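You operate a simulated robot arm through the tools that you are given. There is no shell and no other tool. Be economical: measure what you need, move in short steps, check, and stop when the job is done.

You are at the controls of a simulated two-armed robot. One attempt, no reset.

Task
Put the small pad on the red cover. Put the 30 job ticket from the top of the planning bench on top of the brown carton there and the 40 job ticket on the free end of the roller bench top. Fetch the white job card marked "leaflets" and stand it on the top shelf of unit three. Put the parcel on the middle shelf by the hall door away on the shelf under the packing bench. Take the bottle that says "roller wash" from the top of the packing bench and put it on the green tape roll. The order is free. Set down upright: white job card, bottle.
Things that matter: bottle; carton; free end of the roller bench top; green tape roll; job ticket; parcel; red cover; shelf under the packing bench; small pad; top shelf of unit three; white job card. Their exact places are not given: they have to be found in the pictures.

It is judged by the outcome, as a careful person would: the job done as asked, and still so three seconds after it is handed in. It fails if anything else is knocked over, pushed out of place, dropped, spilled or broken. Lids that push on must go on centred and level and be pressed home; caps that screw on are set level and turned clockwise until they are tight.

Robot
Two 7-joint arms with two-finger parallel grippers on one trunk, on a base that drives. Base frame: it is fixed to the floor where the robot stands at the start and does not move with it; the origin is under the middle of the robot, x ahead of it, y to its left, z up. Readings come in m, degrees, newtons and seconds.
The left shoulder is at the start at [0.062, 0.198, 1.054], the right one opposite. With the tool pointing down near the work surface each hand reaches from about 0.3 to 0.72 m from the robot's upright axis, wherever it stands, measured 20 degrees to its own side. Places, roughly: bottle [-2, 5.5, 1]; carton [-2.25, 2, 1]; free end of the roller bench top [-2.1, -1.5, 0.8]; green tape roll (9x9x4 cm) [-2, 5.1, 0.9]; job ticket [-2, 2, 1]; parcel [5.75, -1.75, 1]; red cover [0.5, 0.25, 0.75]; shelf under the packing bench [-2.2, 5, 0.3]; small pad (10x8x2 cm) [0.5, -0.1, 0.8]; top shelf of unit three (18x59 cm) [3.88, 1.4, 0.78]; white job card [3.75, -2, 1]. Payload 1.57 kg a hand.
Tool frame (each hand has its own): the origin (TCP) lies between the finger pads and is the grasp point; the fingertips stand 0.03 m ahead of it; z points along the fingers, y is the line along which they close. The gripper opens to 0.11 m. The fingers are 0.024 m wide and 0.012 m thick; the gripper's body (0.048 by 0.112 m) begins 0.078 m behind the TCP.
Orientation is that of the tool frame in the base frame, as a unit quaternion [x, y, z, w]. With the fingers straight down and closing along the base's y, the tool's x points along the base's -x, its y along +y and its z along -z.

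Tools
- The arms move only by the tool move_arm. It takes "left_deltas", "right_deltas" or both (then of equal length, played together; a hand with none holds still); each is text: rows parted by semicolons, each of 7 numbers parted by spaces: the shift along the base's x, y, z in units of 100 mm (1.0 is 100 mm), then the turn, a rotation vector about the base's x, y, z in units of 45 degrees (1.0 is 45 degrees), then the gripper command, from -1 (fully open) to 1 (shut), values between in proportion. In form: x y z rx ry rz hand; .... A call has 1 to 10 rows; each row is the pose to reach, as a shift and turn from the pose commanded when the call began. A call with a number of a shift or a turn outside -1 to 1 is refused whole. Rows are played at 5 a second. More than 0.05 m and 8.6 degrees between two rows, or a gripper value outside its range, and nothing of the call is played. A pose out of reach is approached as far as the arm can. The call stops where the force on the tool passes 40 N (or 10 N more than at its start, if that is more) or the arm is blocked; 0.2 s more then pass. The fingers move at their own pace (about 0.072 m/s each) and stop on an object; they squeeze with about 34 N. The grip force told is the motor's: it shows also when the fingers shut on nothing. Time passes only in rows, and 0.2 s behind the last, so rows that repeat a pose let the fingers close. It gives the time, the measured TCP pose, the force on the tool (base axes), the opening and the grip force at its end, in the units of the frame above (readings bear some noise), with the torque about the TCP (base axes, N m) and any sound that the robot's microphone picked up.
- Cameras (640 x 400 px; columns grow to the right, rows downward): "scene" is now at [0.0975, 0.0191, 1.6248]; the picture's right is [0.27, -0.96, -0.00], its down [-0.83, -0.23, -0.50] and it looks along [0.48, 0.14, -0.87] (base axes); focal length 265 px, centre (320, 200). "left" rides on the left gripper at [0.07, -0.016, -0.141] in its tool frame; the picture's right is [0.23, 0.97, 0.00], its down [-0.86, 0.20, -0.48] and it looks along [-0.47, 0.11, 0.88] (tool axes); focal length 222 px, centre (320, 200). "right" rides on the right gripper at [0.07, 0.016, -0.141] in its tool frame; the picture's right is [-0.23, 0.97, 0.00], its down [-0.85, -0.20, -0.48] and it looks along [-0.47, -0.11, 0.88] (tool axes); focal length 222 px, centre (320, 200).
- camera(camera): a new picture of that camera. The clock stands still meanwhile.
- lift_body(by): slides the trunk up (or, below 0, down) by that many m; the arms and the scene camera ride with it, the base frame stays. It gives what a move gives, with no picture.
- roll_base(legs): drives the robot by 1 to 6 legs, each [ahead, left, turn to the left] in m, m and degrees, along the robot's own axes; the way and the turn of a leg run together, so that a leg with both is an arc; at most 1.5 m and 180 degrees a leg. The arms and the cameras ride along, it lands a little off, and it stops where it bumps. It gives what a move gives.
- aim_head(pan, tilt): turns the head with the scene camera to pan (to the left, within 86 degrees either way) and tilt (down, from -29 to 69), counted from straight ahead of the robot. It gives what a move gives.
- probe_pixels(camera, pixels): for up to 12 pixels [column, row] of the newest picture of that camera ("zoom" is the newest enlarged one), the place [x, y, z] in the base frame of the surface seen there, good to about 0.002 m. The clock stands still meanwhile.
- enlarge(camera, box): a new picture of the part [left, top, right, bottom] of that camera's present view, enlarged. The clock stands still meanwhile.
- sign_off(): hands the job in; it is judged then, once.

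Keep the steps short. Do not move on a guess: measure, check each grasp and each placing, and mend mistakes. In all there are 124 turns and 144 pictures (those below and enlarged ones count). Leave the grippers open and the arms clear of the work at the hand-in unless told otherwise, and finish with a single line.

The tools are called as a command line: name --argument value ..., lists and objects as JSON in quotes. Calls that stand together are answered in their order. move_arm: Moves the arms, as the interface text tells. Its arguments: {"type":"object","properties":{"left_deltas":{"type":"string"},"right_deltas":{"type":"string"}},"required":[]} The other tools are called the same way: lift_body (by) slides the trunk up or down; roll_base (legs) drives the base; aim_head (pan, tilt) turns the head that bears the scene camera; camera (camera) takes a picture; probe_pixels (camera, pixels) gives the place of the surface under pixels of a picture; enlarge (camera, box) takes an enlarged picture of a part of a camera's view; sign_off () hands the job in.

At the start:

```text
t: 0.0
left_eef_pos: [0.4885, 0.2607, 1.0897]
left_tcp_rot: [0.0, 1.0, -0.001, 0.0]
left_ft_force: [1.0, 0.0, -0.4]
left_wrist_torque: [-0.01, 0.04, -0.02]
left_width: 0.1101
left_grasp_force: 0.1
right_eef_pos: [0.4148, -0.1722, 1.0589]
right_tcp_rot: [0.0, 1.0, 0.0, -0.001]
right_ft_force: [-0.5, 0.2, -0.5]
right_wrist_torque: [-0.02, -0.02, 0.0]
right_width: 0.1098
right_grasp_force: 0.0
trunk travel left (down, up): [-0.65, 0.34]
robot x, y, heading: [0.0007, -0.0017, -0.1]
head pan, tilt: [15.7, 59.9]
```

scene: 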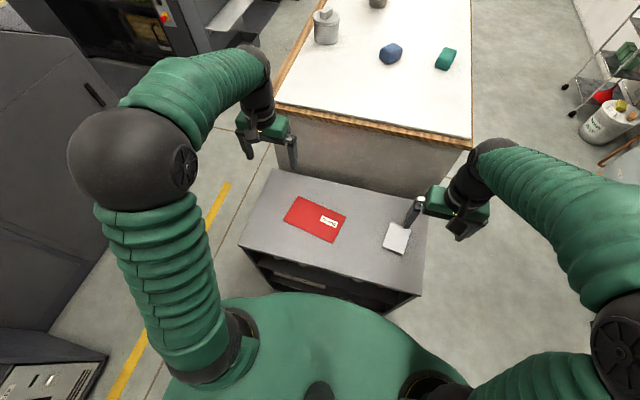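
right: 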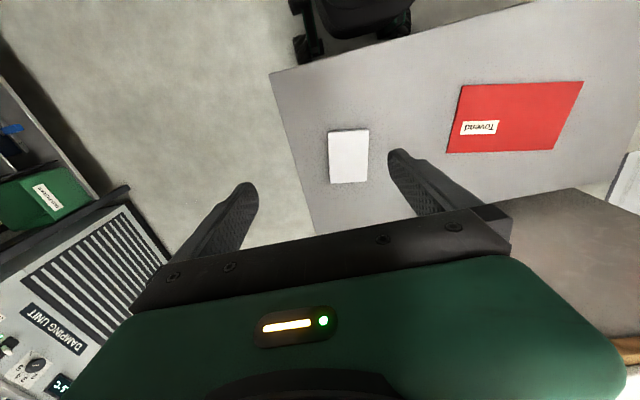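
left: 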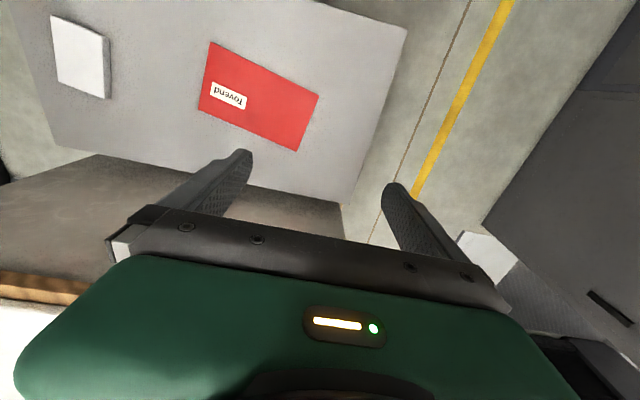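

I see the white pad near (397,238) and the red cover near (316,219) in the scene picture. I'll measure both.

probe_pixels --camera "scene" --pixels '[[398, 236], [390, 224], [410, 231], [403, 252], [384, 246], [300, 198], [345, 213], [333, 241], [285, 221], [316, 219], [350, 250], [420, 240]]'

probe_pixels --camera "right" --pixels '[[330, 132], [367, 131], [367, 181], [332, 182], [349, 156], [450, 150], [545, 148], [582, 84], [462, 86]]'

```text
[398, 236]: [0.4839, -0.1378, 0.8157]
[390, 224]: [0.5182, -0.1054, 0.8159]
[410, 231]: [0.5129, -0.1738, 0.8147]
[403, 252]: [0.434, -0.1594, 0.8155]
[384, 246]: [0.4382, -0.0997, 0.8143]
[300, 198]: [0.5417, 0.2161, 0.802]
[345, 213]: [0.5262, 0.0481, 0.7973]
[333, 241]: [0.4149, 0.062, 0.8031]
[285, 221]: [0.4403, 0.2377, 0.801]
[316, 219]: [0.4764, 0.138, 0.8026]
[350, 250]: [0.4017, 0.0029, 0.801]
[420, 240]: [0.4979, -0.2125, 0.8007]
```

```text
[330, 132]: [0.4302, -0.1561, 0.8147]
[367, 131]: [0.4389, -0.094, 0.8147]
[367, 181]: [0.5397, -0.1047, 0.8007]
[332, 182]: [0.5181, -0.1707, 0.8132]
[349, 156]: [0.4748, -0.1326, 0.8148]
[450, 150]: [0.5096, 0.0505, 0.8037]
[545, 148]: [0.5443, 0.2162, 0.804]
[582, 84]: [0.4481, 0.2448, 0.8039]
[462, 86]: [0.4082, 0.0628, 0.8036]
```

The pad's centre is about (0.475, -0.133), its top at 0.815 on a table at 0.800, and it is turned about -8°. The right hand goes above it with that turn while the left hand moves aside.

move_arm --right_deltas "0.3 0.2 -0.4 0 0 -0.1 -1; 0.6 0.39 -0.8 0 0 -0.18 -1; 0.6 0.39 -1 0 0 -0.18 -1; 0.6 0.39 -1 0 0 -0.18 -1" --left_deltas "-0.2 0.3 0 0 0 0 -1; -0.4 0.6 0 0 0 0 -1; -0.6 0.9 0 0 0 0 -1; -0.6 1 0 0 0 0 -1"

```text
refused: row 1 steps farther than a row can; nothing moved
```

Row 1 was too long a step (54 mm). I'll use smaller ones.

move_arm --right_deltas "0.2 0.13 -0.3 0 0 -0.1 -1; 0.4 0.26 -0.6 0 0 -0.18 -1; 0.6 0.39 -0.9 0 0 -0.18 -1; 0.6 0.39 -1 0 0 -0.18 -1" --left_deltas "-0.2 0.3 0 0 0 0 -1; -0.4 0.6 0 0 0 0 -1; -0.6 0.9 0 0 0 0 -1; -0.6 1 0 0 0 0 -1"

move_arm --right_deltas "0 0 -0.4 0 0 0 -1; 0 0 -0.8 0 0 0 -1; 0 0 -0.95 0 0 0 -1; 0 0 -0.95 0 0 0 -1"

camera --camera "right"

```text
t: 1.0
left_eef_pos: [0.4278, 0.3598, 1.0903]
left_tcp_rot: [0.0, 1.0, 0.0, 0.0]
left_ft_force: [-1.1, 0.1, -0.4]
left_wrist_torque: [0.01, -0.02, -0.01]
left_width: 0.1101
left_grasp_force: 0.0
right_eef_pos: [0.4733, -0.1319, 0.9575]
right_tcp_rot: [0.071, 0.997, -0.001, -0.001]
right_ft_force: [0.6, -1.0, 0.0]
right_wrist_torque: [-0.03, -0.02, 0.0]
right_width: 0.1101
right_grasp_force: 0.1
trunk travel left (down, up): [-0.65, 0.34]
robot x, y, heading: [0.002, 0.0013, 0.1]
head pan, tilt: [15.7, 59.9]
```

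```text
t: 2.0
left_eef_pos: [0.4267, 0.3588, 1.0888]
left_tcp_rot: [0.0, 1.0, 0.0, 0.0]
left_ft_force: [-0.2, 0.8, -0.2]
left_wrist_torque: [0.02, -0.01, 0.0]
left_width: 0.11
left_grasp_force: 0.0
right_eef_pos: [0.4753, -0.1336, 0.8654]
right_tcp_rot: [0.07, 0.998, -0.001, 0.0]
right_ft_force: [0.7, 0.5, 0.0]
right_wrist_torque: [0.01, 0.02, 0.0]
right_width: 0.1103
right_grasp_force: 0.0
trunk travel left (down, up): [-0.65, 0.34]
robot x, y, heading: [0.0032, 0.0057, -0.1]
head pan, tilt: [15.7, 59.9]
```

```text
140 pictures are left
```

right: 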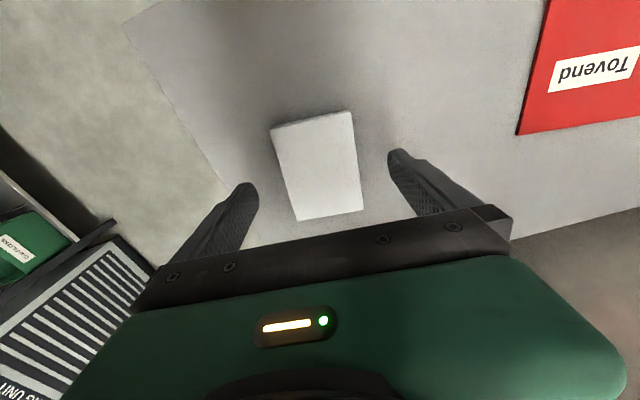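

The pad lies between the fingers and is aligned with them. I'll go down 32 mm, close, and raise.

move_arm --right_deltas "0 0 -0.32 0 0 0 -1; 0 0 -0.32 0 0 0 0.2; 0 0 -0.32 0 0 0 1; 0 0 -0.32 0 0 0 1; 0 0 -0.32 0 0 0 1; 0 0 -0.32 0 0 0 1"

move_arm --right_deltas "0 0 0.4 0 0 0 1; 0 0 0.8 0 0 0 1; 0 0 0.8 0 0 0 1"

camera --camera "right"

```text
t: 3.4
left_eef_pos: [0.4272, 0.3587, 1.089]
left_tcp_rot: [0.0, 1.0, 0.0, 0.0]
left_ft_force: [-0.1, -1.1, -0.1]
left_wrist_torque: [0.02, 0.02, 0.0]
left_width: 0.1096
left_grasp_force: 0.1
right_eef_pos: [0.4752, -0.1305, 0.8332]
right_tcp_rot: [0.07, 0.998, -0.001, 0.0]
right_ft_force: [0.3, -0.5, -0.2]
right_wrist_torque: [-0.02, -0.02, 0.03]
right_width: 0.0694
right_grasp_force: 33.8
trunk travel left (down, up): [-0.65, 0.34]
robot x, y, heading: [-0.0013, 0.0024, 0.2]
head pan, tilt: [15.7, 59.9]
```

```text
t: 4.2
left_eef_pos: [0.4285, 0.3591, 1.0886]
left_tcp_rot: [0.0, 1.0, -0.001, -0.001]
left_ft_force: [-0.6, -0.3, -0.6]
left_wrist_torque: [0.03, 0.02, 0.0]
left_width: 0.1102
left_grasp_force: 0.0
right_eef_pos: [0.4774, -0.1286, 0.9112]
right_tcp_rot: [0.071, 0.997, -0.002, -0.001]
right_ft_force: [0.5, 0.6, -1.8]
right_wrist_torque: [0.01, 0.02, -0.04]
right_width: 0.0694
right_grasp_force: 34.0
trunk travel left (down, up): [-0.65, 0.34]
robot x, y, heading: [0.0026, 0.001, -0.0]
head pan, tilt: [15.7, 59.9]
```

```text
139 pictures are left
```

right: 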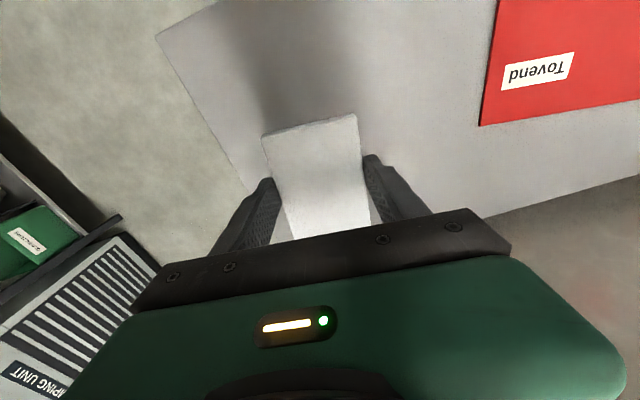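

It is held. Next I carry it over the cover's centre (0.478, 0.143).

move_arm --right_deltas "0 0.45 0 0 0 0 1; 0 0.9 0 0 0 0 1; 0 0.95 0 0 0 0 1"

move_arm --right_deltas "0 0.45 0 0 0 0 1; 0 0.9 0 0 0 0 1; 0 0.95 0 0 0 0 1"

move_arm --right_deltas "0 0.45 0 0 0 0 1; 0 0.8 0 0 0 0 1; 0 0.8 0 0 0 0 1"

camera --camera "right"

```text
t: 5.0
left_eef_pos: [0.4283, 0.3599, 1.0892]
left_tcp_rot: [0.0, 1.0, -0.001, -0.001]
left_ft_force: [-0.6, -0.5, -0.4]
left_wrist_torque: [0.02, 0.0, 0.02]
left_width: 0.1099
left_grasp_force: 0.0
right_eef_pos: [0.4783, -0.0339, 0.9099]
right_tcp_rot: [0.07, 0.998, -0.001, 0.0]
right_ft_force: [0.3, 0.1, -1.2]
right_wrist_torque: [-0.02, 0.0, 0.02]
right_width: 0.0694
right_grasp_force: 34.0
trunk travel left (down, up): [-0.65, 0.34]
robot x, y, heading: [-0.0003, -0.0011, 0.0]
head pan, tilt: [15.7, 59.9]
```

```text
t: 5.8
left_eef_pos: [0.4266, 0.357, 1.0916]
left_tcp_rot: [0.0, 1.0, 0.0, 0.001]
left_ft_force: [-0.2, 0.2, -1.1]
left_wrist_torque: [-0.01, 0.04, -0.02]
left_width: 0.1103
left_grasp_force: 0.2
right_eef_pos: [0.4798, 0.0524, 0.9129]
right_tcp_rot: [0.082, 0.997, 0.0, 0.002]
right_ft_force: [0.1, -0.4, -1.9]
right_wrist_torque: [0.03, 0.01, -0.01]
right_width: 0.0694
right_grasp_force: 34.1
trunk travel left (down, up): [-0.65, 0.34]
robot x, y, heading: [-0.0001, -0.0007, -0.1]
head pan, tilt: [15.7, 59.9]
```

```text
t: 6.5
left_eef_pos: [0.4259, 0.3606, 1.0879]
left_tcp_rot: [0.0, 1.0, -0.001, 0.001]
left_ft_force: [-0.6, 0.0, -0.7]
left_wrist_torque: [-0.02, 0.0, 0.02]
left_width: 0.1099
left_grasp_force: 0.1
right_eef_pos: [0.5198, 0.0736, 0.9208]
right_tcp_rot: [0.145, 0.989, 0.007, 0.008]
right_ft_force: [-0.5, -0.5, -2.0]
right_wrist_torque: [0.0, 0.02, -0.02]
right_width: 0.0693
right_grasp_force: 34.3
trunk travel left (down, up): [-0.65, 0.34]
robot x, y, heading: [-0.0002, 0.002, 0.3]
head pan, tilt: [15.7, 59.9]
stopped in row 3 (right hand): the arm was blocked; the commanded pose is now the measured one
```

```text
138 pictures are left
```

right: 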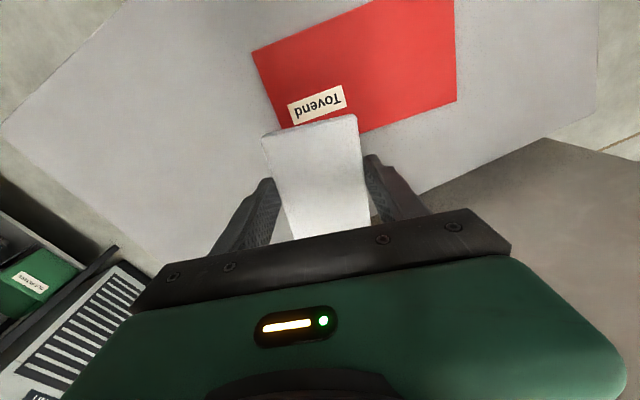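

The right arm cannot reach farther left (0.52, 0.07). I'll draw it back a little, then turn the base 18° left in place, which swings the hand toward the cover at a free height.

move_arm --right_deltas "-0.2 -0.35 0 0 0 0 1; -0.45 -0.6 0 0 0 0 1; -0.45 -0.6 0 0 0 0 1"

roll_base --legs '[[0, 0, 18]]'

camera --camera "right"

```text
t: 7.3
left_eef_pos: [0.427, 0.3597, 1.089]
left_tcp_rot: [0.0, 1.0, -0.001, -0.001]
left_ft_force: [0.5, -0.1, -0.6]
left_wrist_torque: [-0.03, 0.04, -0.03]
left_width: 0.1101
left_grasp_force: 0.1
right_eef_pos: [0.4701, 0.0146, 0.9185]
right_tcp_rot: [0.14, 0.99, 0.005, 0.006]
right_ft_force: [0.7, -0.8, -1.4]
right_wrist_torque: [0.0, 0.02, -0.02]
right_width: 0.0693
right_grasp_force: 33.7
trunk travel left (down, up): [-0.65, 0.34]
robot x, y, heading: [0.0009, 0.003, 0.2]
head pan, tilt: [15.7, 59.9]
```

```text
t: 8.7
left_eef_pos: [0.2895, 0.4751, 1.0903]
left_tcp_rot: [-0.158, 0.987, 0.0, 0.001]
left_ft_force: [0.9, -0.1, 0.0]
left_wrist_torque: [0.01, 0.0, -0.03]
left_width: 0.1099
left_grasp_force: 0.2
right_eef_pos: [0.4389, 0.1607, 0.9208]
right_tcp_rot: [-0.018, 1.0, 0.006, 0.005]
right_ft_force: [0.2, 0.8, -1.3]
right_wrist_torque: [0.04, 0.0, 0.02]
right_width: 0.0693
right_grasp_force: 34.0
trunk travel left (down, up): [-0.65, 0.34]
robot x, y, heading: [-0.0045, 0.0026, 18.2]
head pan, tilt: [15.7, 59.9]
```

```text
137 pictures are left
```

right: 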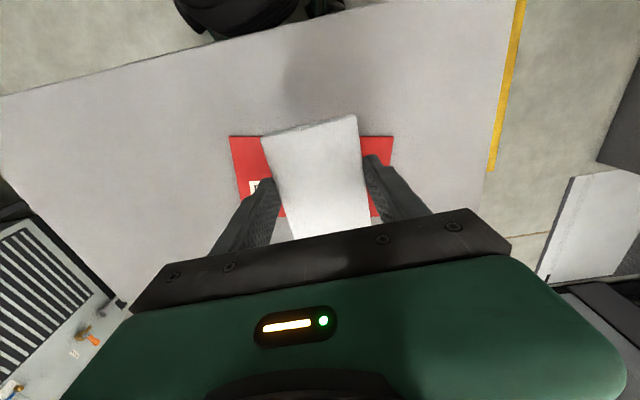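

The hand is at (0.439, 0.161). I move to (0.478, 0.143), turn to suit the cover, and go down to just above it.

move_arm --right_deltas "0.2 -0.1 0 0 0 -0.17 1; 0.39 -0.18 0 0 0 -0.33 1; 0.39 -0.18 -0.4 0 0 -0.33 1; 0.39 -0.18 -0.7 0 0 -0.33 1; 0.39 -0.18 -0.7 0 0 -0.33 1"

camera --camera "right"

```text
t: 9.9
left_eef_pos: [0.2902, 0.4632, 1.0966]
left_tcp_rot: [-0.158, 0.987, 0.006, 0.0]
left_ft_force: [0.2, -0.9, -0.3]
left_wrist_torque: [-0.02, 0.01, 0.05]
left_width: 0.1103
left_grasp_force: 0.1
right_eef_pos: [0.4774, 0.1323, 0.853]
right_tcp_rot: [0.112, 0.994, 0.01, 0.007]
right_ft_force: [-0.1, -0.5, -0.7]
right_wrist_torque: [0.02, -0.01, -0.01]
right_width: 0.0693
right_grasp_force: 34.2
trunk travel left (down, up): [-0.65, 0.34]
robot x, y, heading: [-0.0066, 0.0027, 18.2]
head pan, tilt: [15.7, 59.9]
```

```text
136 pictures are left
```

right: 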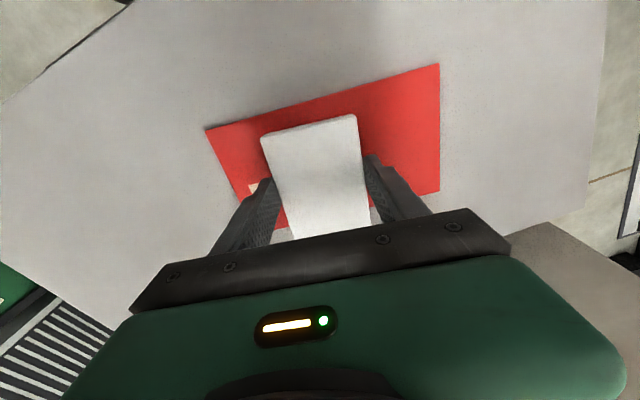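

I'll measure the cover's edges against the pad before letting go.

probe_pixels --camera "right" --pixels '[[208, 131], [437, 66], [438, 188], [267, 138], [353, 117], [368, 228], [300, 236], [415, 200], [280, 220], [385, 235]]'

```text
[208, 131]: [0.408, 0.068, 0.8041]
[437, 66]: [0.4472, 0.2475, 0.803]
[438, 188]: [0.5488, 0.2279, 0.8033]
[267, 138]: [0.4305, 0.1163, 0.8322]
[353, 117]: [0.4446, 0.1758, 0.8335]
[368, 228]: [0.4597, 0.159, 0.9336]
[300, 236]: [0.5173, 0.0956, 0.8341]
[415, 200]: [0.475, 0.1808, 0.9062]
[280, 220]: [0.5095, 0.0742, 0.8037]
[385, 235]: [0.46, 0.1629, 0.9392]
```

The pad's centre is about (0.478, 0.135), inside the cover. I lower it 14 mm, open, and raise.

move_arm --right_deltas "0 0.06 -0.14 0 0 0 1; 0 0.06 -0.15 0 0 0 1; 0 0.06 -0.15 0 0 0 0.2; 0 0.06 -0.15 0 0 0 -1; 0 0.06 -0.15 0 0 0 -1; 0 0.06 0.3 0 0 0 -1; 0 0.06 0.7 0 0 0 -1; 0 0.06 1 0 0 0 -1"

aim_head --pan 0 --tilt 50

camera --camera "scene"

```text
t: 11.7
left_eef_pos: [0.2904, 0.4625, 1.0951]
left_tcp_rot: [-0.159, 0.987, 0.005, 0.0]
left_ft_force: [0.6, -0.1, -0.9]
left_wrist_torque: [-0.02, -0.02, 0.01]
left_width: 0.1098
left_grasp_force: 0.0
right_eef_pos: [0.4797, 0.1388, 0.9539]
right_tcp_rot: [0.111, 0.994, 0.011, 0.006]
right_ft_force: [0.0, 0.6, -0.5]
right_wrist_torque: [-0.01, 0.0, -0.01]
right_width: 0.1098
right_grasp_force: 0.2
trunk travel left (down, up): [-0.65, 0.34]
robot x, y, heading: [-0.0009, -0.0032, 18.3]
head pan, tilt: [15.7, 59.9]
```

```text
t: 12.5
left_eef_pos: [0.2906, 0.4639, 1.0956]
left_tcp_rot: [-0.158, 0.987, 0.005, 0.0]
left_ft_force: [-0.2, 0.5, -1.0]
left_wrist_torque: [0.03, 0.04, -0.01]
left_width: 0.11
left_grasp_force: 0.0
right_eef_pos: [0.48, 0.1398, 0.9534]
right_tcp_rot: [0.112, 0.994, 0.011, 0.006]
right_ft_force: [-0.3, -0.1, 0.5]
right_wrist_torque: [-0.01, 0.02, 0.03]
right_width: 0.11
right_grasp_force: 0.1
trunk travel left (down, up): [-0.65, 0.34]
robot x, y, heading: [-0.0098, 0.0017, 18.3]
head pan, tilt: [0.0, 50.0]
```

```text
135 pictures are left
```

scene: 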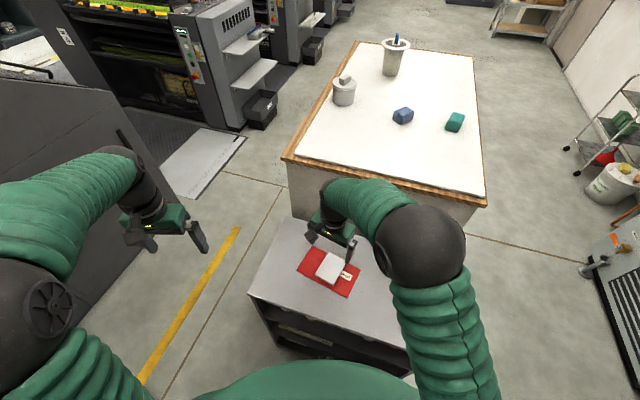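

The pad lies on the red cover. Now I survey the room: I turn the head right, ahead and left at a flatter tilt.

aim_head --pan -60 --tilt 18

camera --camera "scene"

aim_head --pan 0 --tilt 18

camera --camera "scene"

aim_head --pan 80 --tilt 18

camera --camera "scene"

```text
t: 13.8
left_eef_pos: [0.2913, 0.4636, 1.0952]
left_tcp_rot: [-0.158, 0.987, 0.005, 0.0]
left_ft_force: [-0.3, 0.5, -0.7]
left_wrist_torque: [-0.03, 0.03, 0.01]
left_width: 0.1098
left_grasp_force: 0.0
right_eef_pos: [0.4792, 0.1399, 0.953]
right_tcp_rot: [0.113, 0.994, 0.012, 0.005]
right_ft_force: [0.4, 0.1, 0.5]
right_wrist_torque: [0.01, 0.0, -0.02]
right_width: 0.1102
right_grasp_force: 0.2
trunk travel left (down, up): [-0.65, 0.34]
robot x, y, heading: [-0.0072, -0.0002, 18.6]
head pan, tilt: [-60.0, 18.0]
```

```text
134 pictures are left
```

scene: 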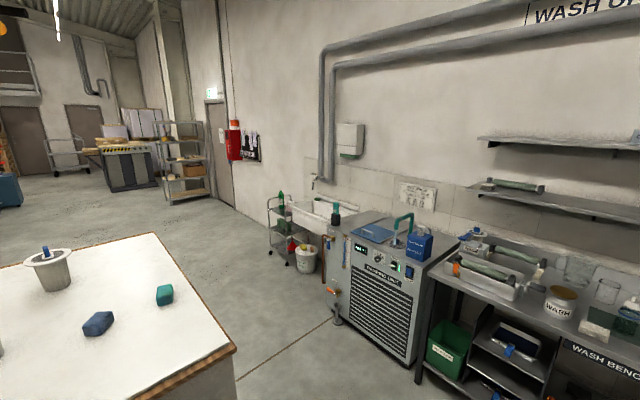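

```text
t: 15.1
left_eef_pos: [0.2919, 0.4638, 1.0955]
left_tcp_rot: [-0.158, 0.987, 0.005, 0.0]
left_ft_force: [1.0, -0.1, 0.2]
left_wrist_torque: [0.02, 0.01, 0.04]
left_width: 0.1099
left_grasp_force: 0.0
right_eef_pos: [0.4802, 0.1394, 0.954]
right_tcp_rot: [0.111, 0.994, 0.011, 0.006]
right_ft_force: [0.6, 0.1, 0.3]
right_wrist_torque: [-0.03, 0.01, 0.01]
right_width: 0.1103
right_grasp_force: 0.0
trunk travel left (down, up): [-0.65, 0.34]
robot x, y, heading: [-0.003, -0.0027, 18.6]
head pan, tilt: [0.0, 18.0]
```

```text
133 pictures are left
```

scene: 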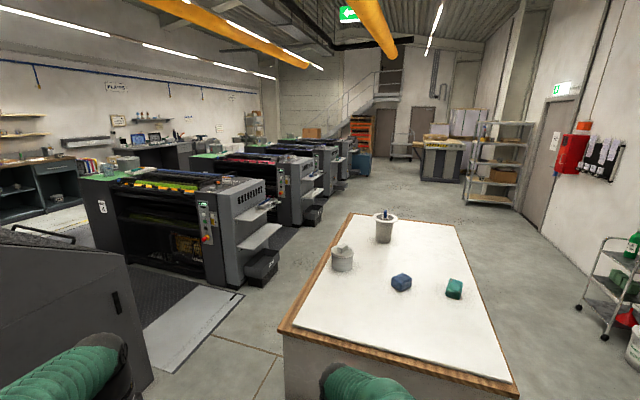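

```text
t: 16.6
left_eef_pos: [0.2912, 0.4637, 1.0954]
left_tcp_rot: [-0.158, 0.987, 0.005, 0.001]
left_ft_force: [0.0, 0.4, 0.5]
left_wrist_torque: [-0.01, 0.02, -0.02]
left_width: 0.1101
left_grasp_force: 0.0
right_eef_pos: [0.4793, 0.139, 0.9539]
right_tcp_rot: [0.111, 0.994, 0.012, 0.006]
right_ft_force: [-0.4, 0.2, 0.0]
right_wrist_torque: [0.0, -0.02, -0.01]
right_width: 0.1098
right_grasp_force: 0.1
trunk travel left (down, up): [-0.65, 0.34]
robot x, y, heading: [-0.0037, 0.0017, 18.5]
head pan, tilt: [80.0, 18.0]
```

```text
132 pictures are left
```

scene: 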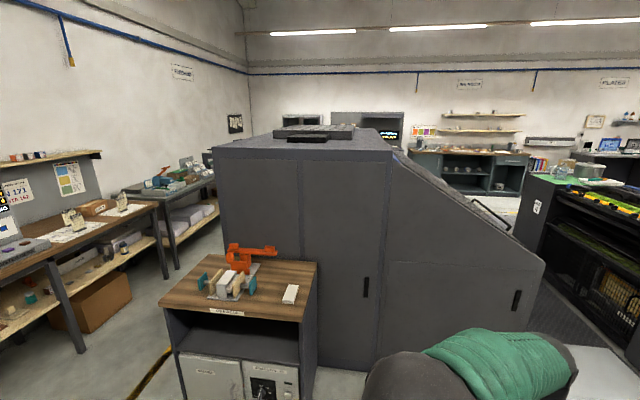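

I see the machine to the left, the planning bench behind-left, the presses ahead-left and the rack and hall door far ahead-right. For a route east I look ahead-right and measure the aisle.

aim_head --pan -45 --tilt 30

camera --camera "scene"

```text
t: 18.7
left_eef_pos: [0.2919, 0.4647, 1.0933]
left_tcp_rot: [-0.159, 0.987, 0.005, 0.0]
left_ft_force: [-0.6, 0.1, -0.3]
left_wrist_torque: [0.0, 0.03, 0.0]
left_width: 0.11
left_grasp_force: 0.1
right_eef_pos: [0.4804, 0.14, 0.9534]
right_tcp_rot: [0.111, 0.994, 0.012, 0.006]
right_ft_force: [0.1, 0.5, -0.6]
right_wrist_torque: [0.02, -0.02, 0.01]
right_width: 0.1101
right_grasp_force: 0.2
trunk travel left (down, up): [-0.65, 0.34]
robot x, y, heading: [-0.0027, 0.0036, 18.4]
head pan, tilt: [-45.0, 30.0]
```

```text
131 pictures are left
```

scene: 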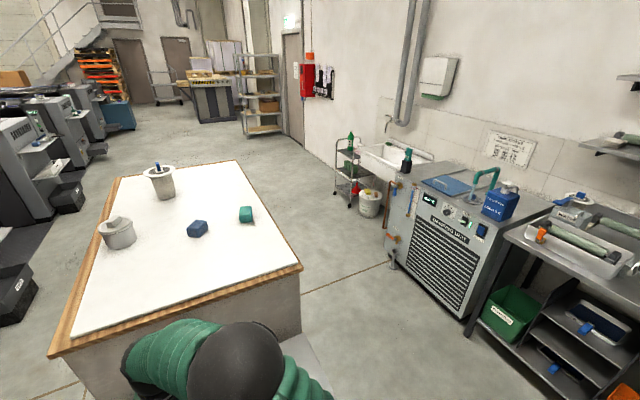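

probe_pixels --camera "scene" --pixels '[[300, 268], [235, 163], [118, 180], [50, 352], [390, 268], [463, 318], [370, 212], [335, 190], [282, 130], [240, 132], [322, 82], [520, 365]]'

enlarge --camera "scene" --box '[230, 40, 350, 140]'

```text
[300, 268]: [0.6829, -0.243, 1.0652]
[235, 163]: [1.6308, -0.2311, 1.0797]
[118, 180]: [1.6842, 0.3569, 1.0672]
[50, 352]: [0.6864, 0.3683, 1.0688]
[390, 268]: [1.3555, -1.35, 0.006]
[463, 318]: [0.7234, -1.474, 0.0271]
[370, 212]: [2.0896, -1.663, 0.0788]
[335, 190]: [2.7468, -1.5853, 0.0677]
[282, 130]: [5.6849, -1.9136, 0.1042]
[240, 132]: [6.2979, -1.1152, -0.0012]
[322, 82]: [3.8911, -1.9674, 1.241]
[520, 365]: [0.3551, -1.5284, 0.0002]
```

```text
4.00 times, centred on (290, 90) of scene
```

zoom: 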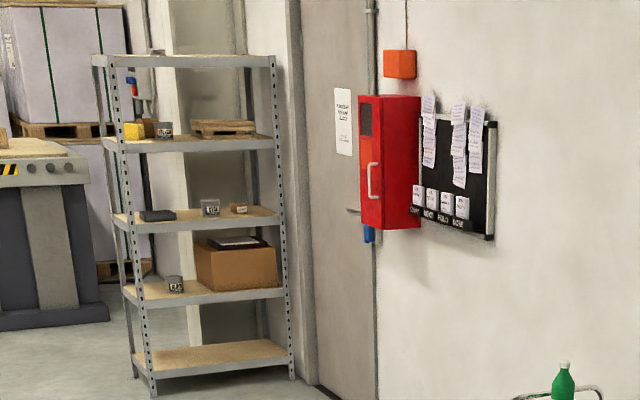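

The aisle runs between the white table (y ≥ -0.25) and the damping unit (y ≤ -1.45). The cards stand on the wall board near (3.8, -2.0). First I put the arms in a tidy driving pose.

move_arm --left_deltas "0.1 -0.3 0 0 0 0 -1; 0.2 -0.6 0 0 0 0 -1; 0.3 -0.8 0 0 0 0 -1; 0.3 -0.8 0 0 0 0 -1" --right_deltas "-0.1 -0.3 0.3 0 0 0 -1; -0.2 -0.6 0.6 0 0 0 -1; -0.3 -0.9 0.9 0 0 0 -1; -0.4 -1 1 0 0 0 -1"

roll_base --legs '[[0, 0, -18.4], [0, -0.78, 0], [1.5, 0, 0], [1.5, 0, 0]]'

aim_head --pan -55 --tilt 20

camera --camera "scene"

```text
t: 19.7
left_eef_pos: [0.3178, 0.3852, 1.0965]
left_tcp_rot: [-0.158, 0.987, 0.006, 0.001]
left_ft_force: [0.4, 0.8, 0.4]
left_wrist_torque: [-0.01, -0.01, -0.01]
left_width: 0.11
left_grasp_force: 0.1
right_eef_pos: [0.4354, 0.0393, 1.0514]
right_tcp_rot: [0.111, 0.994, 0.012, 0.006]
right_ft_force: [-0.4, 0.0, 0.6]
right_wrist_torque: [-0.01, -0.02, 0.02]
right_width: 0.1099
right_grasp_force: 0.1
trunk travel left (down, up): [-0.65, 0.34]
robot x, y, heading: [-0.005, -0.0022, 18.2]
head pan, tilt: [-45.0, 30.0]
```

```text
t: 38.7
left_eef_pos: [3.3843, -0.4366, 1.0944]
left_tcp_rot: [-0.006, 1.0, 0.006, 0.001]
left_ft_force: [0.7, 0.5, 1.0]
left_wrist_torque: [0.02, 0.01, 0.03]
left_width: 0.1102
left_grasp_force: 0.0
right_eef_pos: [3.3915, -0.8013, 1.0497]
right_tcp_rot: [0.262, 0.965, 0.011, 0.008]
right_ft_force: [-1.2, 0.1, 0.3]
right_wrist_torque: [-0.01, -0.02, -0.02]
right_width: 0.1099
right_grasp_force: 0.1
trunk travel left (down, up): [-0.65, 0.34]
robot x, y, heading: [2.963, -0.7027, 0.9]
head pan, tilt: [-45.0, 30.0]
```

```text
t: 39.4
left_eef_pos: [3.3843, -0.4373, 1.0946]
left_tcp_rot: [-0.006, 1.0, 0.006, 0.001]
left_ft_force: [-0.4, 0.3, 0.3]
left_wrist_torque: [-0.03, 0.01, -0.01]
left_width: 0.11
left_grasp_force: 0.0
right_eef_pos: [3.3928, -0.8015, 1.0502]
right_tcp_rot: [0.261, 0.965, 0.011, 0.008]
right_ft_force: [-0.4, -0.4, -0.9]
right_wrist_torque: [0.0, -0.02, 0.0]
right_width: 0.1102
right_grasp_force: 0.0
trunk travel left (down, up): [-0.65, 0.34]
robot x, y, heading: [2.9606, -0.703, 0.9]
head pan, tilt: [-55.0, 20.0]
```

```text
129 pictures are left
```

scene: 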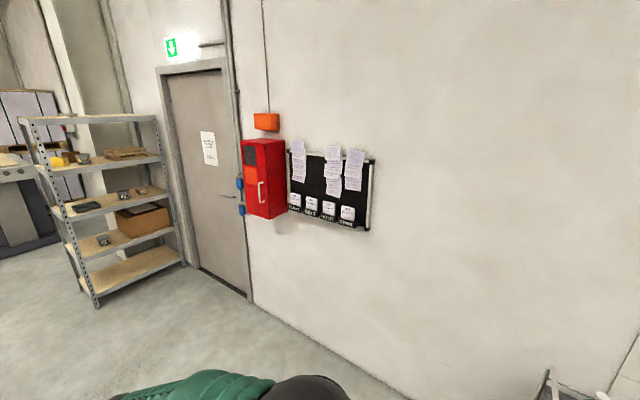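

The board with four white cards is at (290–370, 140–230). I enlarge and measure it, and also look at the rack.

enlarge --camera "scene" --box '[280, 180, 376, 240]'

probe_pixels --camera "scene" --pixels '[[295, 199], [311, 204], [328, 208], [347, 213], [262, 180], [268, 215], [353, 168], [370, 158], [325, 260], [347, 219]]'

enlarge --camera "scene" --box '[20, 100, 212, 310]'

```text
6.67 times, centred on (328, 210) of scene
```

zoom: 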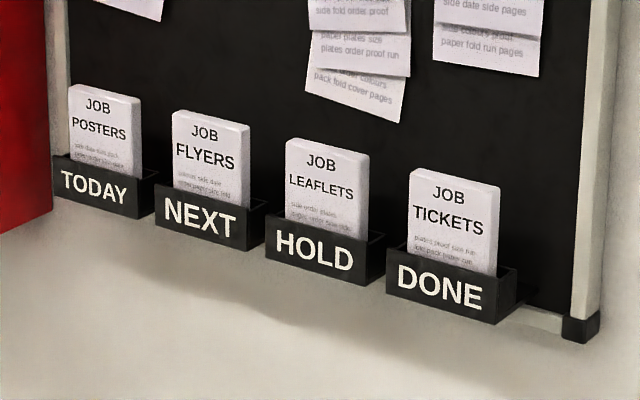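

```text
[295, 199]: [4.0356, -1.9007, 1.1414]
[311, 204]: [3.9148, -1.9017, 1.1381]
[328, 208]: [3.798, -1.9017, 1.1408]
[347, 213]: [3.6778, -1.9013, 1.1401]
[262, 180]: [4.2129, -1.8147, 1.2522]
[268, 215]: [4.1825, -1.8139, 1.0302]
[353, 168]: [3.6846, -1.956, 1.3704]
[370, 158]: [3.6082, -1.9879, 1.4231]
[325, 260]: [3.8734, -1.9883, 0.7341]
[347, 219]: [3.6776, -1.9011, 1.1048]
```

```text
1.90 times, centred on (116, 205) of scene
```

zoom: 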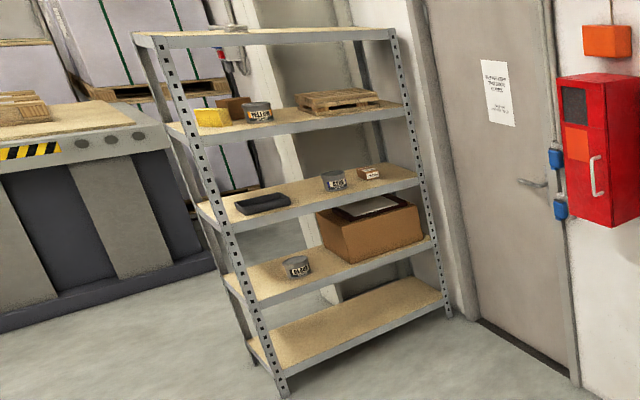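

The leaflets card stands third ("HOLD") at about (3.80, -1.90, 1.14). The parcel candidate is the small brown box at (370,172) on the middle shelf. I'll measure the rack, then re-enlarge the board to measure the card finely.

probe_pixels --camera "zoom" --pixels '[[370, 175], [361, 172], [368, 168], [379, 172], [335, 180], [262, 203], [228, 232], [418, 182], [400, 50], [300, 118], [380, 115], [300, 218]]'

enlarge --camera "scene" --box '[312, 195, 360, 225]'

```text
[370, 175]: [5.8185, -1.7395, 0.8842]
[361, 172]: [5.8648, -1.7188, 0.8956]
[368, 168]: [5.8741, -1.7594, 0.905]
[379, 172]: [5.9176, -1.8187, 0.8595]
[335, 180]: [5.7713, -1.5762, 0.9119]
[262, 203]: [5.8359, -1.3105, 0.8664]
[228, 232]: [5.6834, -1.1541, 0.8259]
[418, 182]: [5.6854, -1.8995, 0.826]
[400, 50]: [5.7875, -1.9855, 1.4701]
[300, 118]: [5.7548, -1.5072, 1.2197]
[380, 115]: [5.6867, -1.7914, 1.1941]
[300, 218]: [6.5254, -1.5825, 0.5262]
```

```text
13.33 times, centred on (336, 210) of scene
```

zoom: 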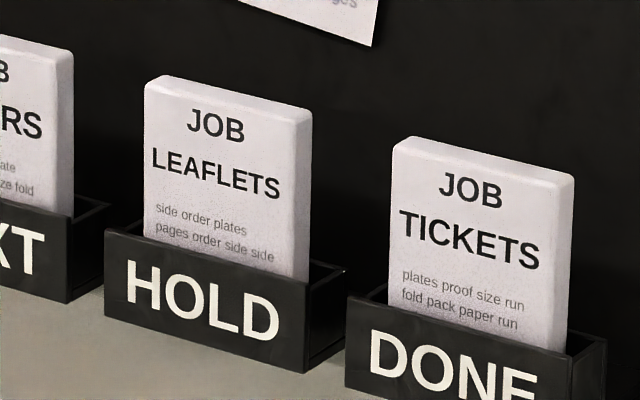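

probe_pixels --camera "zoom" --pixels '[[150, 90], [295, 125], [295, 260], [155, 225], [225, 95], [230, 89], [308, 125], [200, 280], [335, 290], [350, 200], [360, 30], [325, 268]]'

```text
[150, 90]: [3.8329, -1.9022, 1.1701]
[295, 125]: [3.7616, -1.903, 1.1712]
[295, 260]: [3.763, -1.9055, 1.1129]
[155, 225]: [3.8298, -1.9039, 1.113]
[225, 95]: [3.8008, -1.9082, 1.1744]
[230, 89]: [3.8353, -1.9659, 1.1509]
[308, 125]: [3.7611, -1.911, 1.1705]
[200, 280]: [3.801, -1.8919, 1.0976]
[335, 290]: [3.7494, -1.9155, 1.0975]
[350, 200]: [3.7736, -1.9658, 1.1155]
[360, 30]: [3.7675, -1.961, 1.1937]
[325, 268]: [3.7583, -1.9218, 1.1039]
```

The card is x 3.76–3.834, front at y -1.903, top 1.175, with the pocket's rim at 1.105. I'll grip it by its side edges with the left hand pitched 45° forward. I set that pose here, in free space.

move_arm --left_deltas "-0.1 0 0.15 0 -0.17 0 -1; -0.2 0 0.3 0 -0.34 0 -1; -0.3 0 0.5 0 -0.51 0 -1; -0.4 0 0.7 0 -0.68 0 -1; -0.4 0 0.9 0 -0.85 0 -1; -0.4 0 1 0 -1 0 -1; -0.4 0 1 0 -1 0 -1" --right_deltas "-0.1 0 0 0 0 0.15 -1; -0.2 0 0 0 0 0.3 -1; -0.3 0 0 0 0 0.45 -1; -0.4 0 0 0 0 0.6 -1; -0.5 -0.1 0 0 0 0.66 -1; -0.6 -0.2 0 0 0 0.66 -1; -0.6 -0.2 0 0 0 0.66 -1"

roll_base --legs '[[0.67, 0, 0], [0, 0, -90.9], [0.5, 0, 0]]'

aim_head --pan 0 --tilt 35

camera --camera "scene"

```text
t: 41.0
left_eef_pos: [3.378, -0.4156, 1.1289]
left_tcp_rot: [-0.008, 0.924, 0.003, 0.383]
left_ft_force: [-0.5, -0.3, 0.0]
left_wrist_torque: [-0.01, 0.01, 0.01]
left_width: 0.11
left_grasp_force: 0.0
left hand out of reach, approached as far as the arm can: row 4, 5, 6, 7
right_eef_pos: [3.332, -0.8223, 1.0493]
right_tcp_rot: [0.006, 1.0, 0.013, 0.005]
right_ft_force: [0.0, -0.2, 0.4]
right_wrist_torque: [-0.04, -0.01, 0.03]
right_width: 0.1098
right_grasp_force: 0.0
trunk travel left (down, up): [-0.65, 0.34]
robot x, y, heading: [2.9622, -0.7032, 0.8]
head pan, tilt: [-55.0, 20.0]
```

```text
t: 51.2
left_eef_pos: [3.8809, -1.6206, 1.1275]
left_tcp_rot: [0.665, 0.64, -0.277, 0.266]
left_ft_force: [0.7, 0.4, -0.9]
left_wrist_torque: [0.03, -0.02, -0.02]
left_width: 0.1099
left_grasp_force: 0.1
right_eef_pos: [3.4775, -1.551, 1.0494]
right_tcp_rot: [0.73, 0.684, 0.005, 0.014]
right_ft_force: [-0.6, 0.6, -0.2]
right_wrist_torque: [-0.01, 0.0, 0.02]
right_width: 0.11
right_grasp_force: 0.0
trunk travel left (down, up): [-0.65, 0.34]
robot x, y, heading: [3.6124, -1.1852, -92.6]
head pan, tilt: [-55.0, 20.0]
```

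```text
t: 52.4
left_eef_pos: [3.8801, -1.6212, 1.1284]
left_tcp_rot: [0.665, 0.641, -0.277, 0.266]
left_ft_force: [0.6, -0.9, -0.3]
left_wrist_torque: [0.01, 0.0, -0.01]
left_width: 0.1101
left_grasp_force: 0.0
right_eef_pos: [3.4779, -1.5525, 1.0491]
right_tcp_rot: [0.729, 0.684, 0.005, 0.012]
right_ft_force: [0.2, 0.9, -0.4]
right_wrist_torque: [0.01, 0.04, 0.03]
right_width: 0.1099
right_grasp_force: 0.1
trunk travel left (down, up): [-0.65, 0.34]
robot x, y, heading: [3.6165, -1.1916, -92.3]
head pan, tilt: [0.0, 35.0]
```

```text
125 pictures are left
```

scene: 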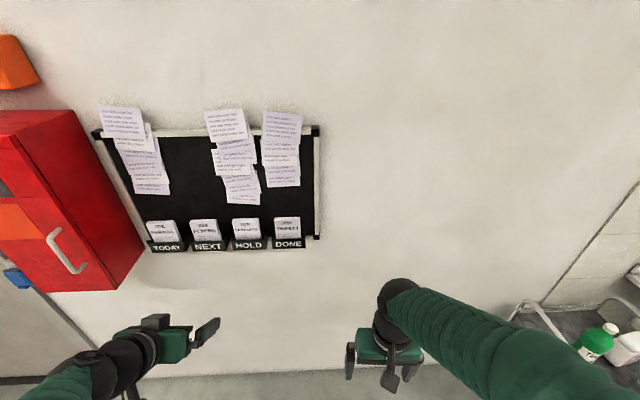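

The board is in front of the robot. I raise the trunk 0.08 m, square up by 2.3° and advance 0.15 m, then look through the left camera.

lift_body --by 0.08

roll_base --legs '[[0, 0, 2.3], [0.14, 0, 0]]'

camera --camera "left"

camera --camera "scene"

```text
t: 53.6
left_eef_pos: [3.8824, -1.6208, 1.2079]
left_tcp_rot: [0.665, 0.641, -0.276, 0.266]
left_ft_force: [-0.1, -0.6, -0.4]
left_wrist_torque: [0.01, 0.03, 0.02]
left_width: 0.11
left_grasp_force: 0.1
right_eef_pos: [3.4777, -1.5521, 1.129]
right_tcp_rot: [0.73, 0.683, 0.007, 0.013]
right_ft_force: [-0.9, -0.6, 0.8]
right_wrist_torque: [0.01, -0.01, -0.02]
right_width: 0.1101
right_grasp_force: 0.0
trunk travel left (down, up): [-0.73, 0.26]
robot x, y, heading: [3.6144, -1.1885, -92.7]
head pan, tilt: [0.0, 35.0]
```

```text
t: 55.4
left_eef_pos: [3.8976, -1.7526, 1.2081]
left_tcp_rot: [0.652, 0.654, -0.271, 0.272]
left_ft_force: [0.8, 0.0, 0.5]
left_wrist_torque: [-0.03, -0.01, -0.03]
left_width: 0.1101
left_grasp_force: 0.1
right_eef_pos: [3.4913, -1.7011, 1.1309]
right_tcp_rot: [0.715, 0.699, 0.005, 0.013]
right_ft_force: [-0.3, 0.0, -0.1]
right_wrist_torque: [-0.05, 0.0, 0.02]
right_width: 0.11
right_grasp_force: 0.0
trunk travel left (down, up): [-0.73, 0.26]
robot x, y, heading: [3.6159, -1.3325, -89.9]
head pan, tilt: [0.0, 35.0]
```

```text
124 pictures are left
```

left: 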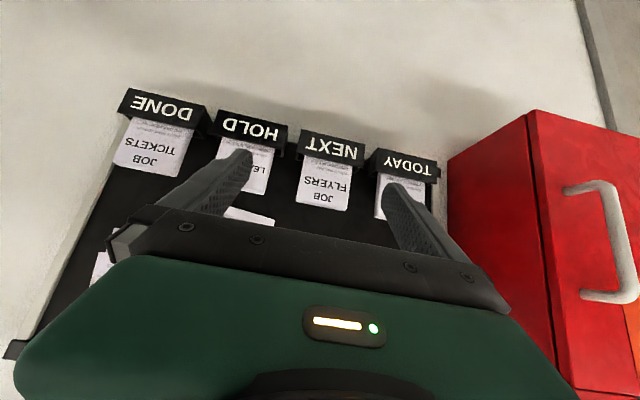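

```text
123 pictures are left
```

scene: 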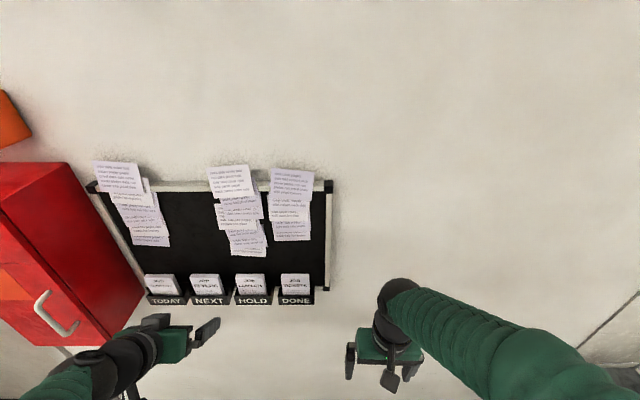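

I re-measure the HOLD card from here with both cameras.

probe_pixels --camera "left" --pixels '[[251, 129], [270, 160], [268, 190], [241, 149], [216, 155], [286, 145]]'

enlarge --camera "scene" --box '[226, 262, 282, 312]'

```text
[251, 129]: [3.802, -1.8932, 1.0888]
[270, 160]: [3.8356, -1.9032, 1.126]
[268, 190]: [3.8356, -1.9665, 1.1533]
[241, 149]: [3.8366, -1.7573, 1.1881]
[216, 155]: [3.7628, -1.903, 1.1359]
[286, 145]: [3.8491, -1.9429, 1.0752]
```

```text
8.00 times, centred on (254, 287) of scene
```

zoom: 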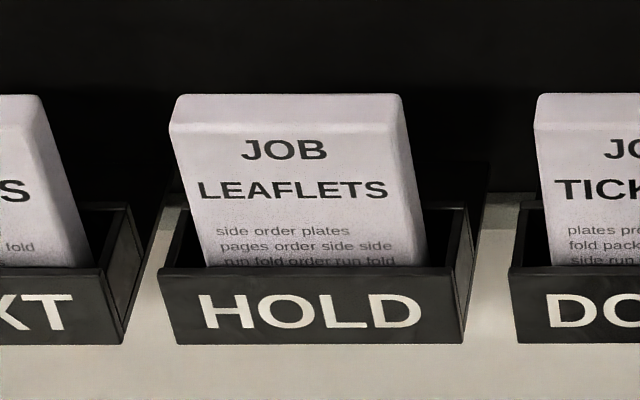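

Consistent: centre x 3.798. The left hand goes to a standoff up-and-back of the card, fingers opened to 95 mm.

move_arm --left_deltas "-0.33 -0.25 0.03 0 0 0 -0.73; -0.66 -0.5 0.07 0 0 0 -0.73; -1 -0.75 0.07 0 0 0 -0.73; -1 -0.85 0.07 0 0 0 -0.73; -1 -0.85 0.07 0 0 0 -0.73"

camera --camera "left"

enlarge --camera "scene" --box '[160, 230, 340, 350]'

```text
t: 56.5
left_eef_pos: [3.7994, -1.8375, 1.2166]
left_tcp_rot: [0.651, 0.655, -0.271, 0.271]
left_ft_force: [0.5, 0.2, 0.4]
left_wrist_torque: [-0.02, -0.01, -0.02]
left_width: 0.0954
left_grasp_force: 0.2
right_eef_pos: [3.4932, -1.7009, 1.1303]
right_tcp_rot: [0.716, 0.698, 0.005, 0.012]
right_ft_force: [0.0, -0.7, -0.4]
right_wrist_torque: [-0.03, 0.0, 0.04]
right_width: 0.1097
right_grasp_force: 0.0
trunk travel left (down, up): [-0.73, 0.26]
robot x, y, heading: [3.6177, -1.3324, -90.2]
head pan, tilt: [0.0, 35.0]
```

```text
121 pictures are left
```

left: 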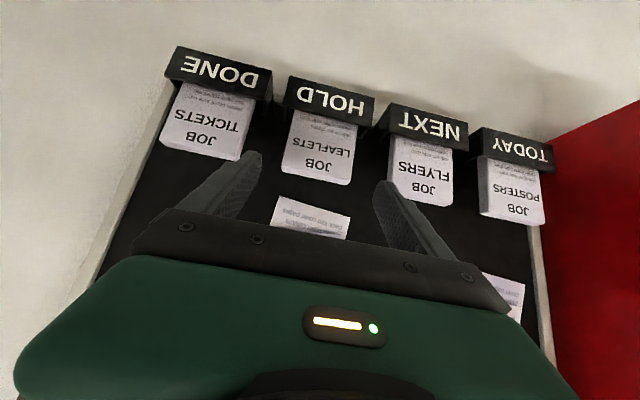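

```text
3.33 times, centred on (250, 290) of scene
```

zoom: 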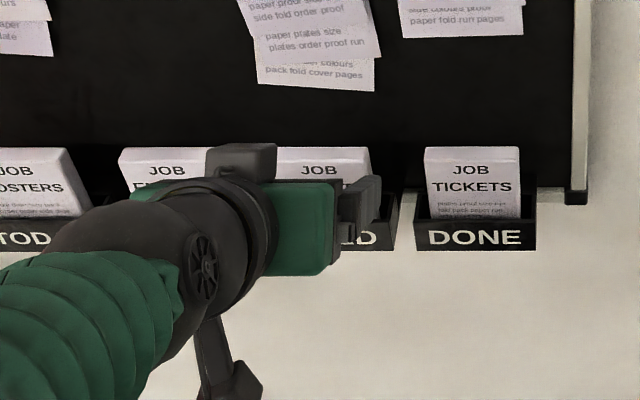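

The card lies central between the fingers. I go in along the fingers, then close.

move_arm --left_deltas "-0.01 -0.25 -0.25 0 0 0 -0.73; -0.01 -0.5 -0.5 0 0 0 -0.73; -0.01 -0.75 -0.72 0 0 0 -0.73; -0.01 -0.75 -0.72 0 0 0 -0.2; -0.01 -0.75 -0.72 0 0 0 1; -0.01 -0.75 -0.72 0 0 0 1; -0.01 -0.75 -0.72 0 0 0 1"

camera --camera "left"

```text
t: 57.4
left_eef_pos: [3.7969, -1.8849, 1.1451]
left_tcp_rot: [0.56, 0.746, -0.281, 0.226]
left_ft_force: [-0.5, 0.5, 0.4]
left_wrist_torque: [0.01, -0.03, 0.04]
left_width: 0.0671
left_grasp_force: 0.0
left hand out of reach, approached as far as the arm can: row 1, 2
right_eef_pos: [3.4903, -1.6934, 1.1322]
right_tcp_rot: [0.715, 0.699, 0.003, 0.015]
right_ft_force: [-1.4, 1.1, 0.7]
right_wrist_torque: [-0.06, -0.01, 0.0]
right_width: 0.11
right_grasp_force: 0.0
trunk travel left (down, up): [-0.73, 0.26]
robot x, y, heading: [3.6144, -1.3311, -90.0]
head pan, tilt: [0.0, 35.0]
stopped in row 4 (left hand): the force on the tool passed its limit at 201 N (the readings are from after the stop); the commanded pose is now the measured one
```

```text
119 pictures are left
```

left: 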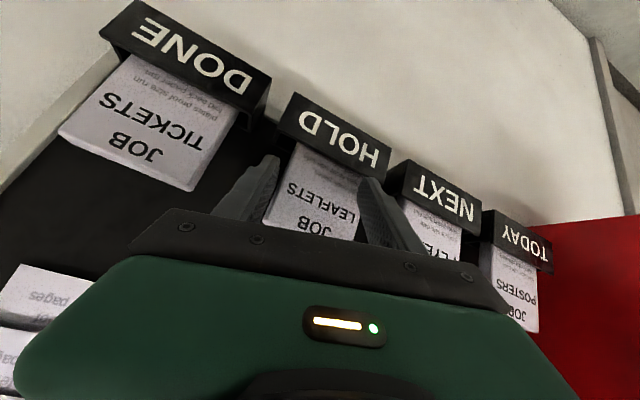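

The arm ran into a limit, yawed and touched something. I open, back away along the fingers and look.

move_arm --left_deltas "0 0 0 0 0 0 -0.9; 0 0.2 0.2 0 0 0 -0.9; 0 0.5 0.5 0 0 0 -0.9; 0 0.8 0.7 0 0 0 -0.9; 0 0.8 0.7 0 0 0 -0.9"

camera --camera "left"

enlarge --camera "scene" --box '[80, 150, 340, 350]'

```text
t: 57.6
left_eef_pos: [3.7871, -1.8903, 1.1464]
left_tcp_rot: [0.565, 0.743, -0.283, 0.222]
left_ft_force: [-17.5, 8.6, 18.2]
left_wrist_torque: [0.25, -0.07, 0.3]
left_width: 0.0876
left_grasp_force: 0.1
right_eef_pos: [3.488, -1.6989, 1.1306]
right_tcp_rot: [0.716, 0.698, 0.007, 0.015]
right_ft_force: [-0.1, 0.7, -1.0]
right_wrist_torque: [-0.01, 0.0, 0.02]
right_width: 0.1102
right_grasp_force: 0.1
trunk travel left (down, up): [-0.73, 0.26]
robot x, y, heading: [3.613, -1.3336, -90.0]
head pan, tilt: [0.0, 35.0]
stopped in row 1 (left hand): the force on the tool passed its limit at 107 N (the readings are from after the stop); the commanded pose is now the measured one
```

```text
118 pictures are left
```

left: 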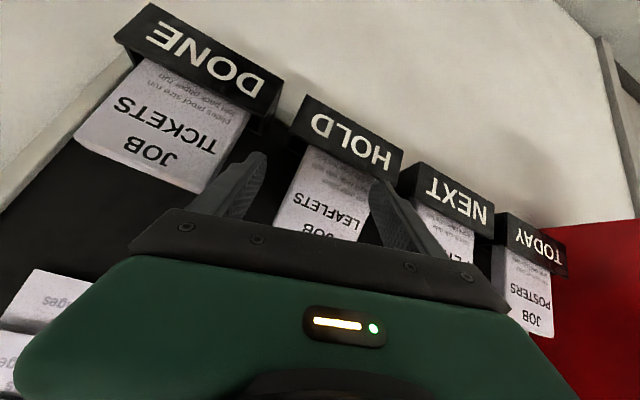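

```text
2.00 times, centred on (210, 250) of scene
```

zoom: 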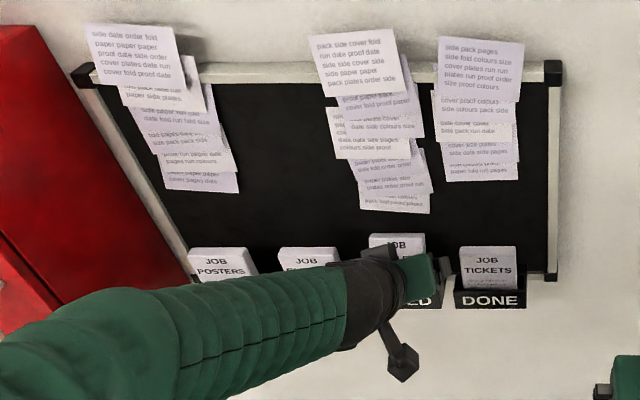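

Nothing looks displaced; a finger is pressed at the pocket's rim. I back out with the fingers left as they are.

move_arm --left_deltas "0 0.15 0.2 0 0 0 -0.6; 0 0.45 0.5 0 0 0 -0.6; 0 0.8 0.8 0 0 0 -0.6; 0 0.8 0.8 0 0 0 -0.6"

camera --camera "left"

enlarge --camera "scene" --box '[80, 150, 340, 350]'

```text
t: 58.6
left_eef_pos: [3.7931, -1.8176, 1.2198]
left_tcp_rot: [0.563, 0.747, -0.276, 0.221]
left_ft_force: [0.0, -0.8, -0.3]
left_wrist_torque: [0.01, 0.0, 0.03]
left_width: 0.0878
left_grasp_force: 0.1
right_eef_pos: [3.4903, -1.7051, 1.1285]
right_tcp_rot: [0.716, 0.698, 0.008, 0.011]
right_ft_force: [0.4, 0.0, 0.1]
right_wrist_torque: [0.01, -0.03, 0.0]
right_width: 0.1102
right_grasp_force: 0.1
trunk travel left (down, up): [-0.73, 0.26]
robot x, y, heading: [3.6139, -1.3311, -89.9]
head pan, tilt: [0.0, 35.0]
```

```text
116 pictures are left
```

left: 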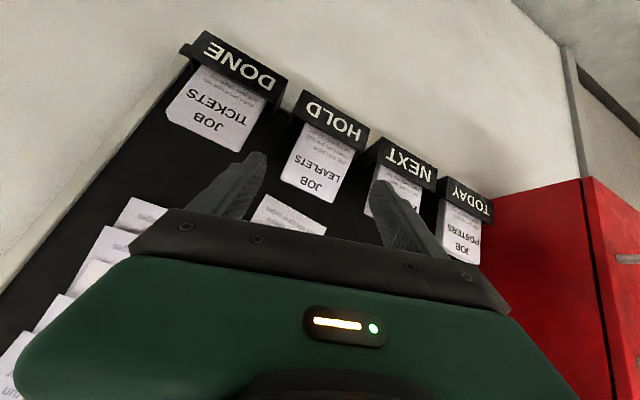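

```text
2.00 times, centred on (210, 250) of scene
```

zoom: 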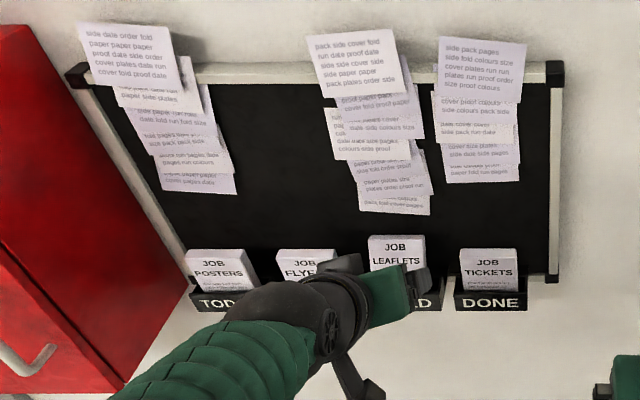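

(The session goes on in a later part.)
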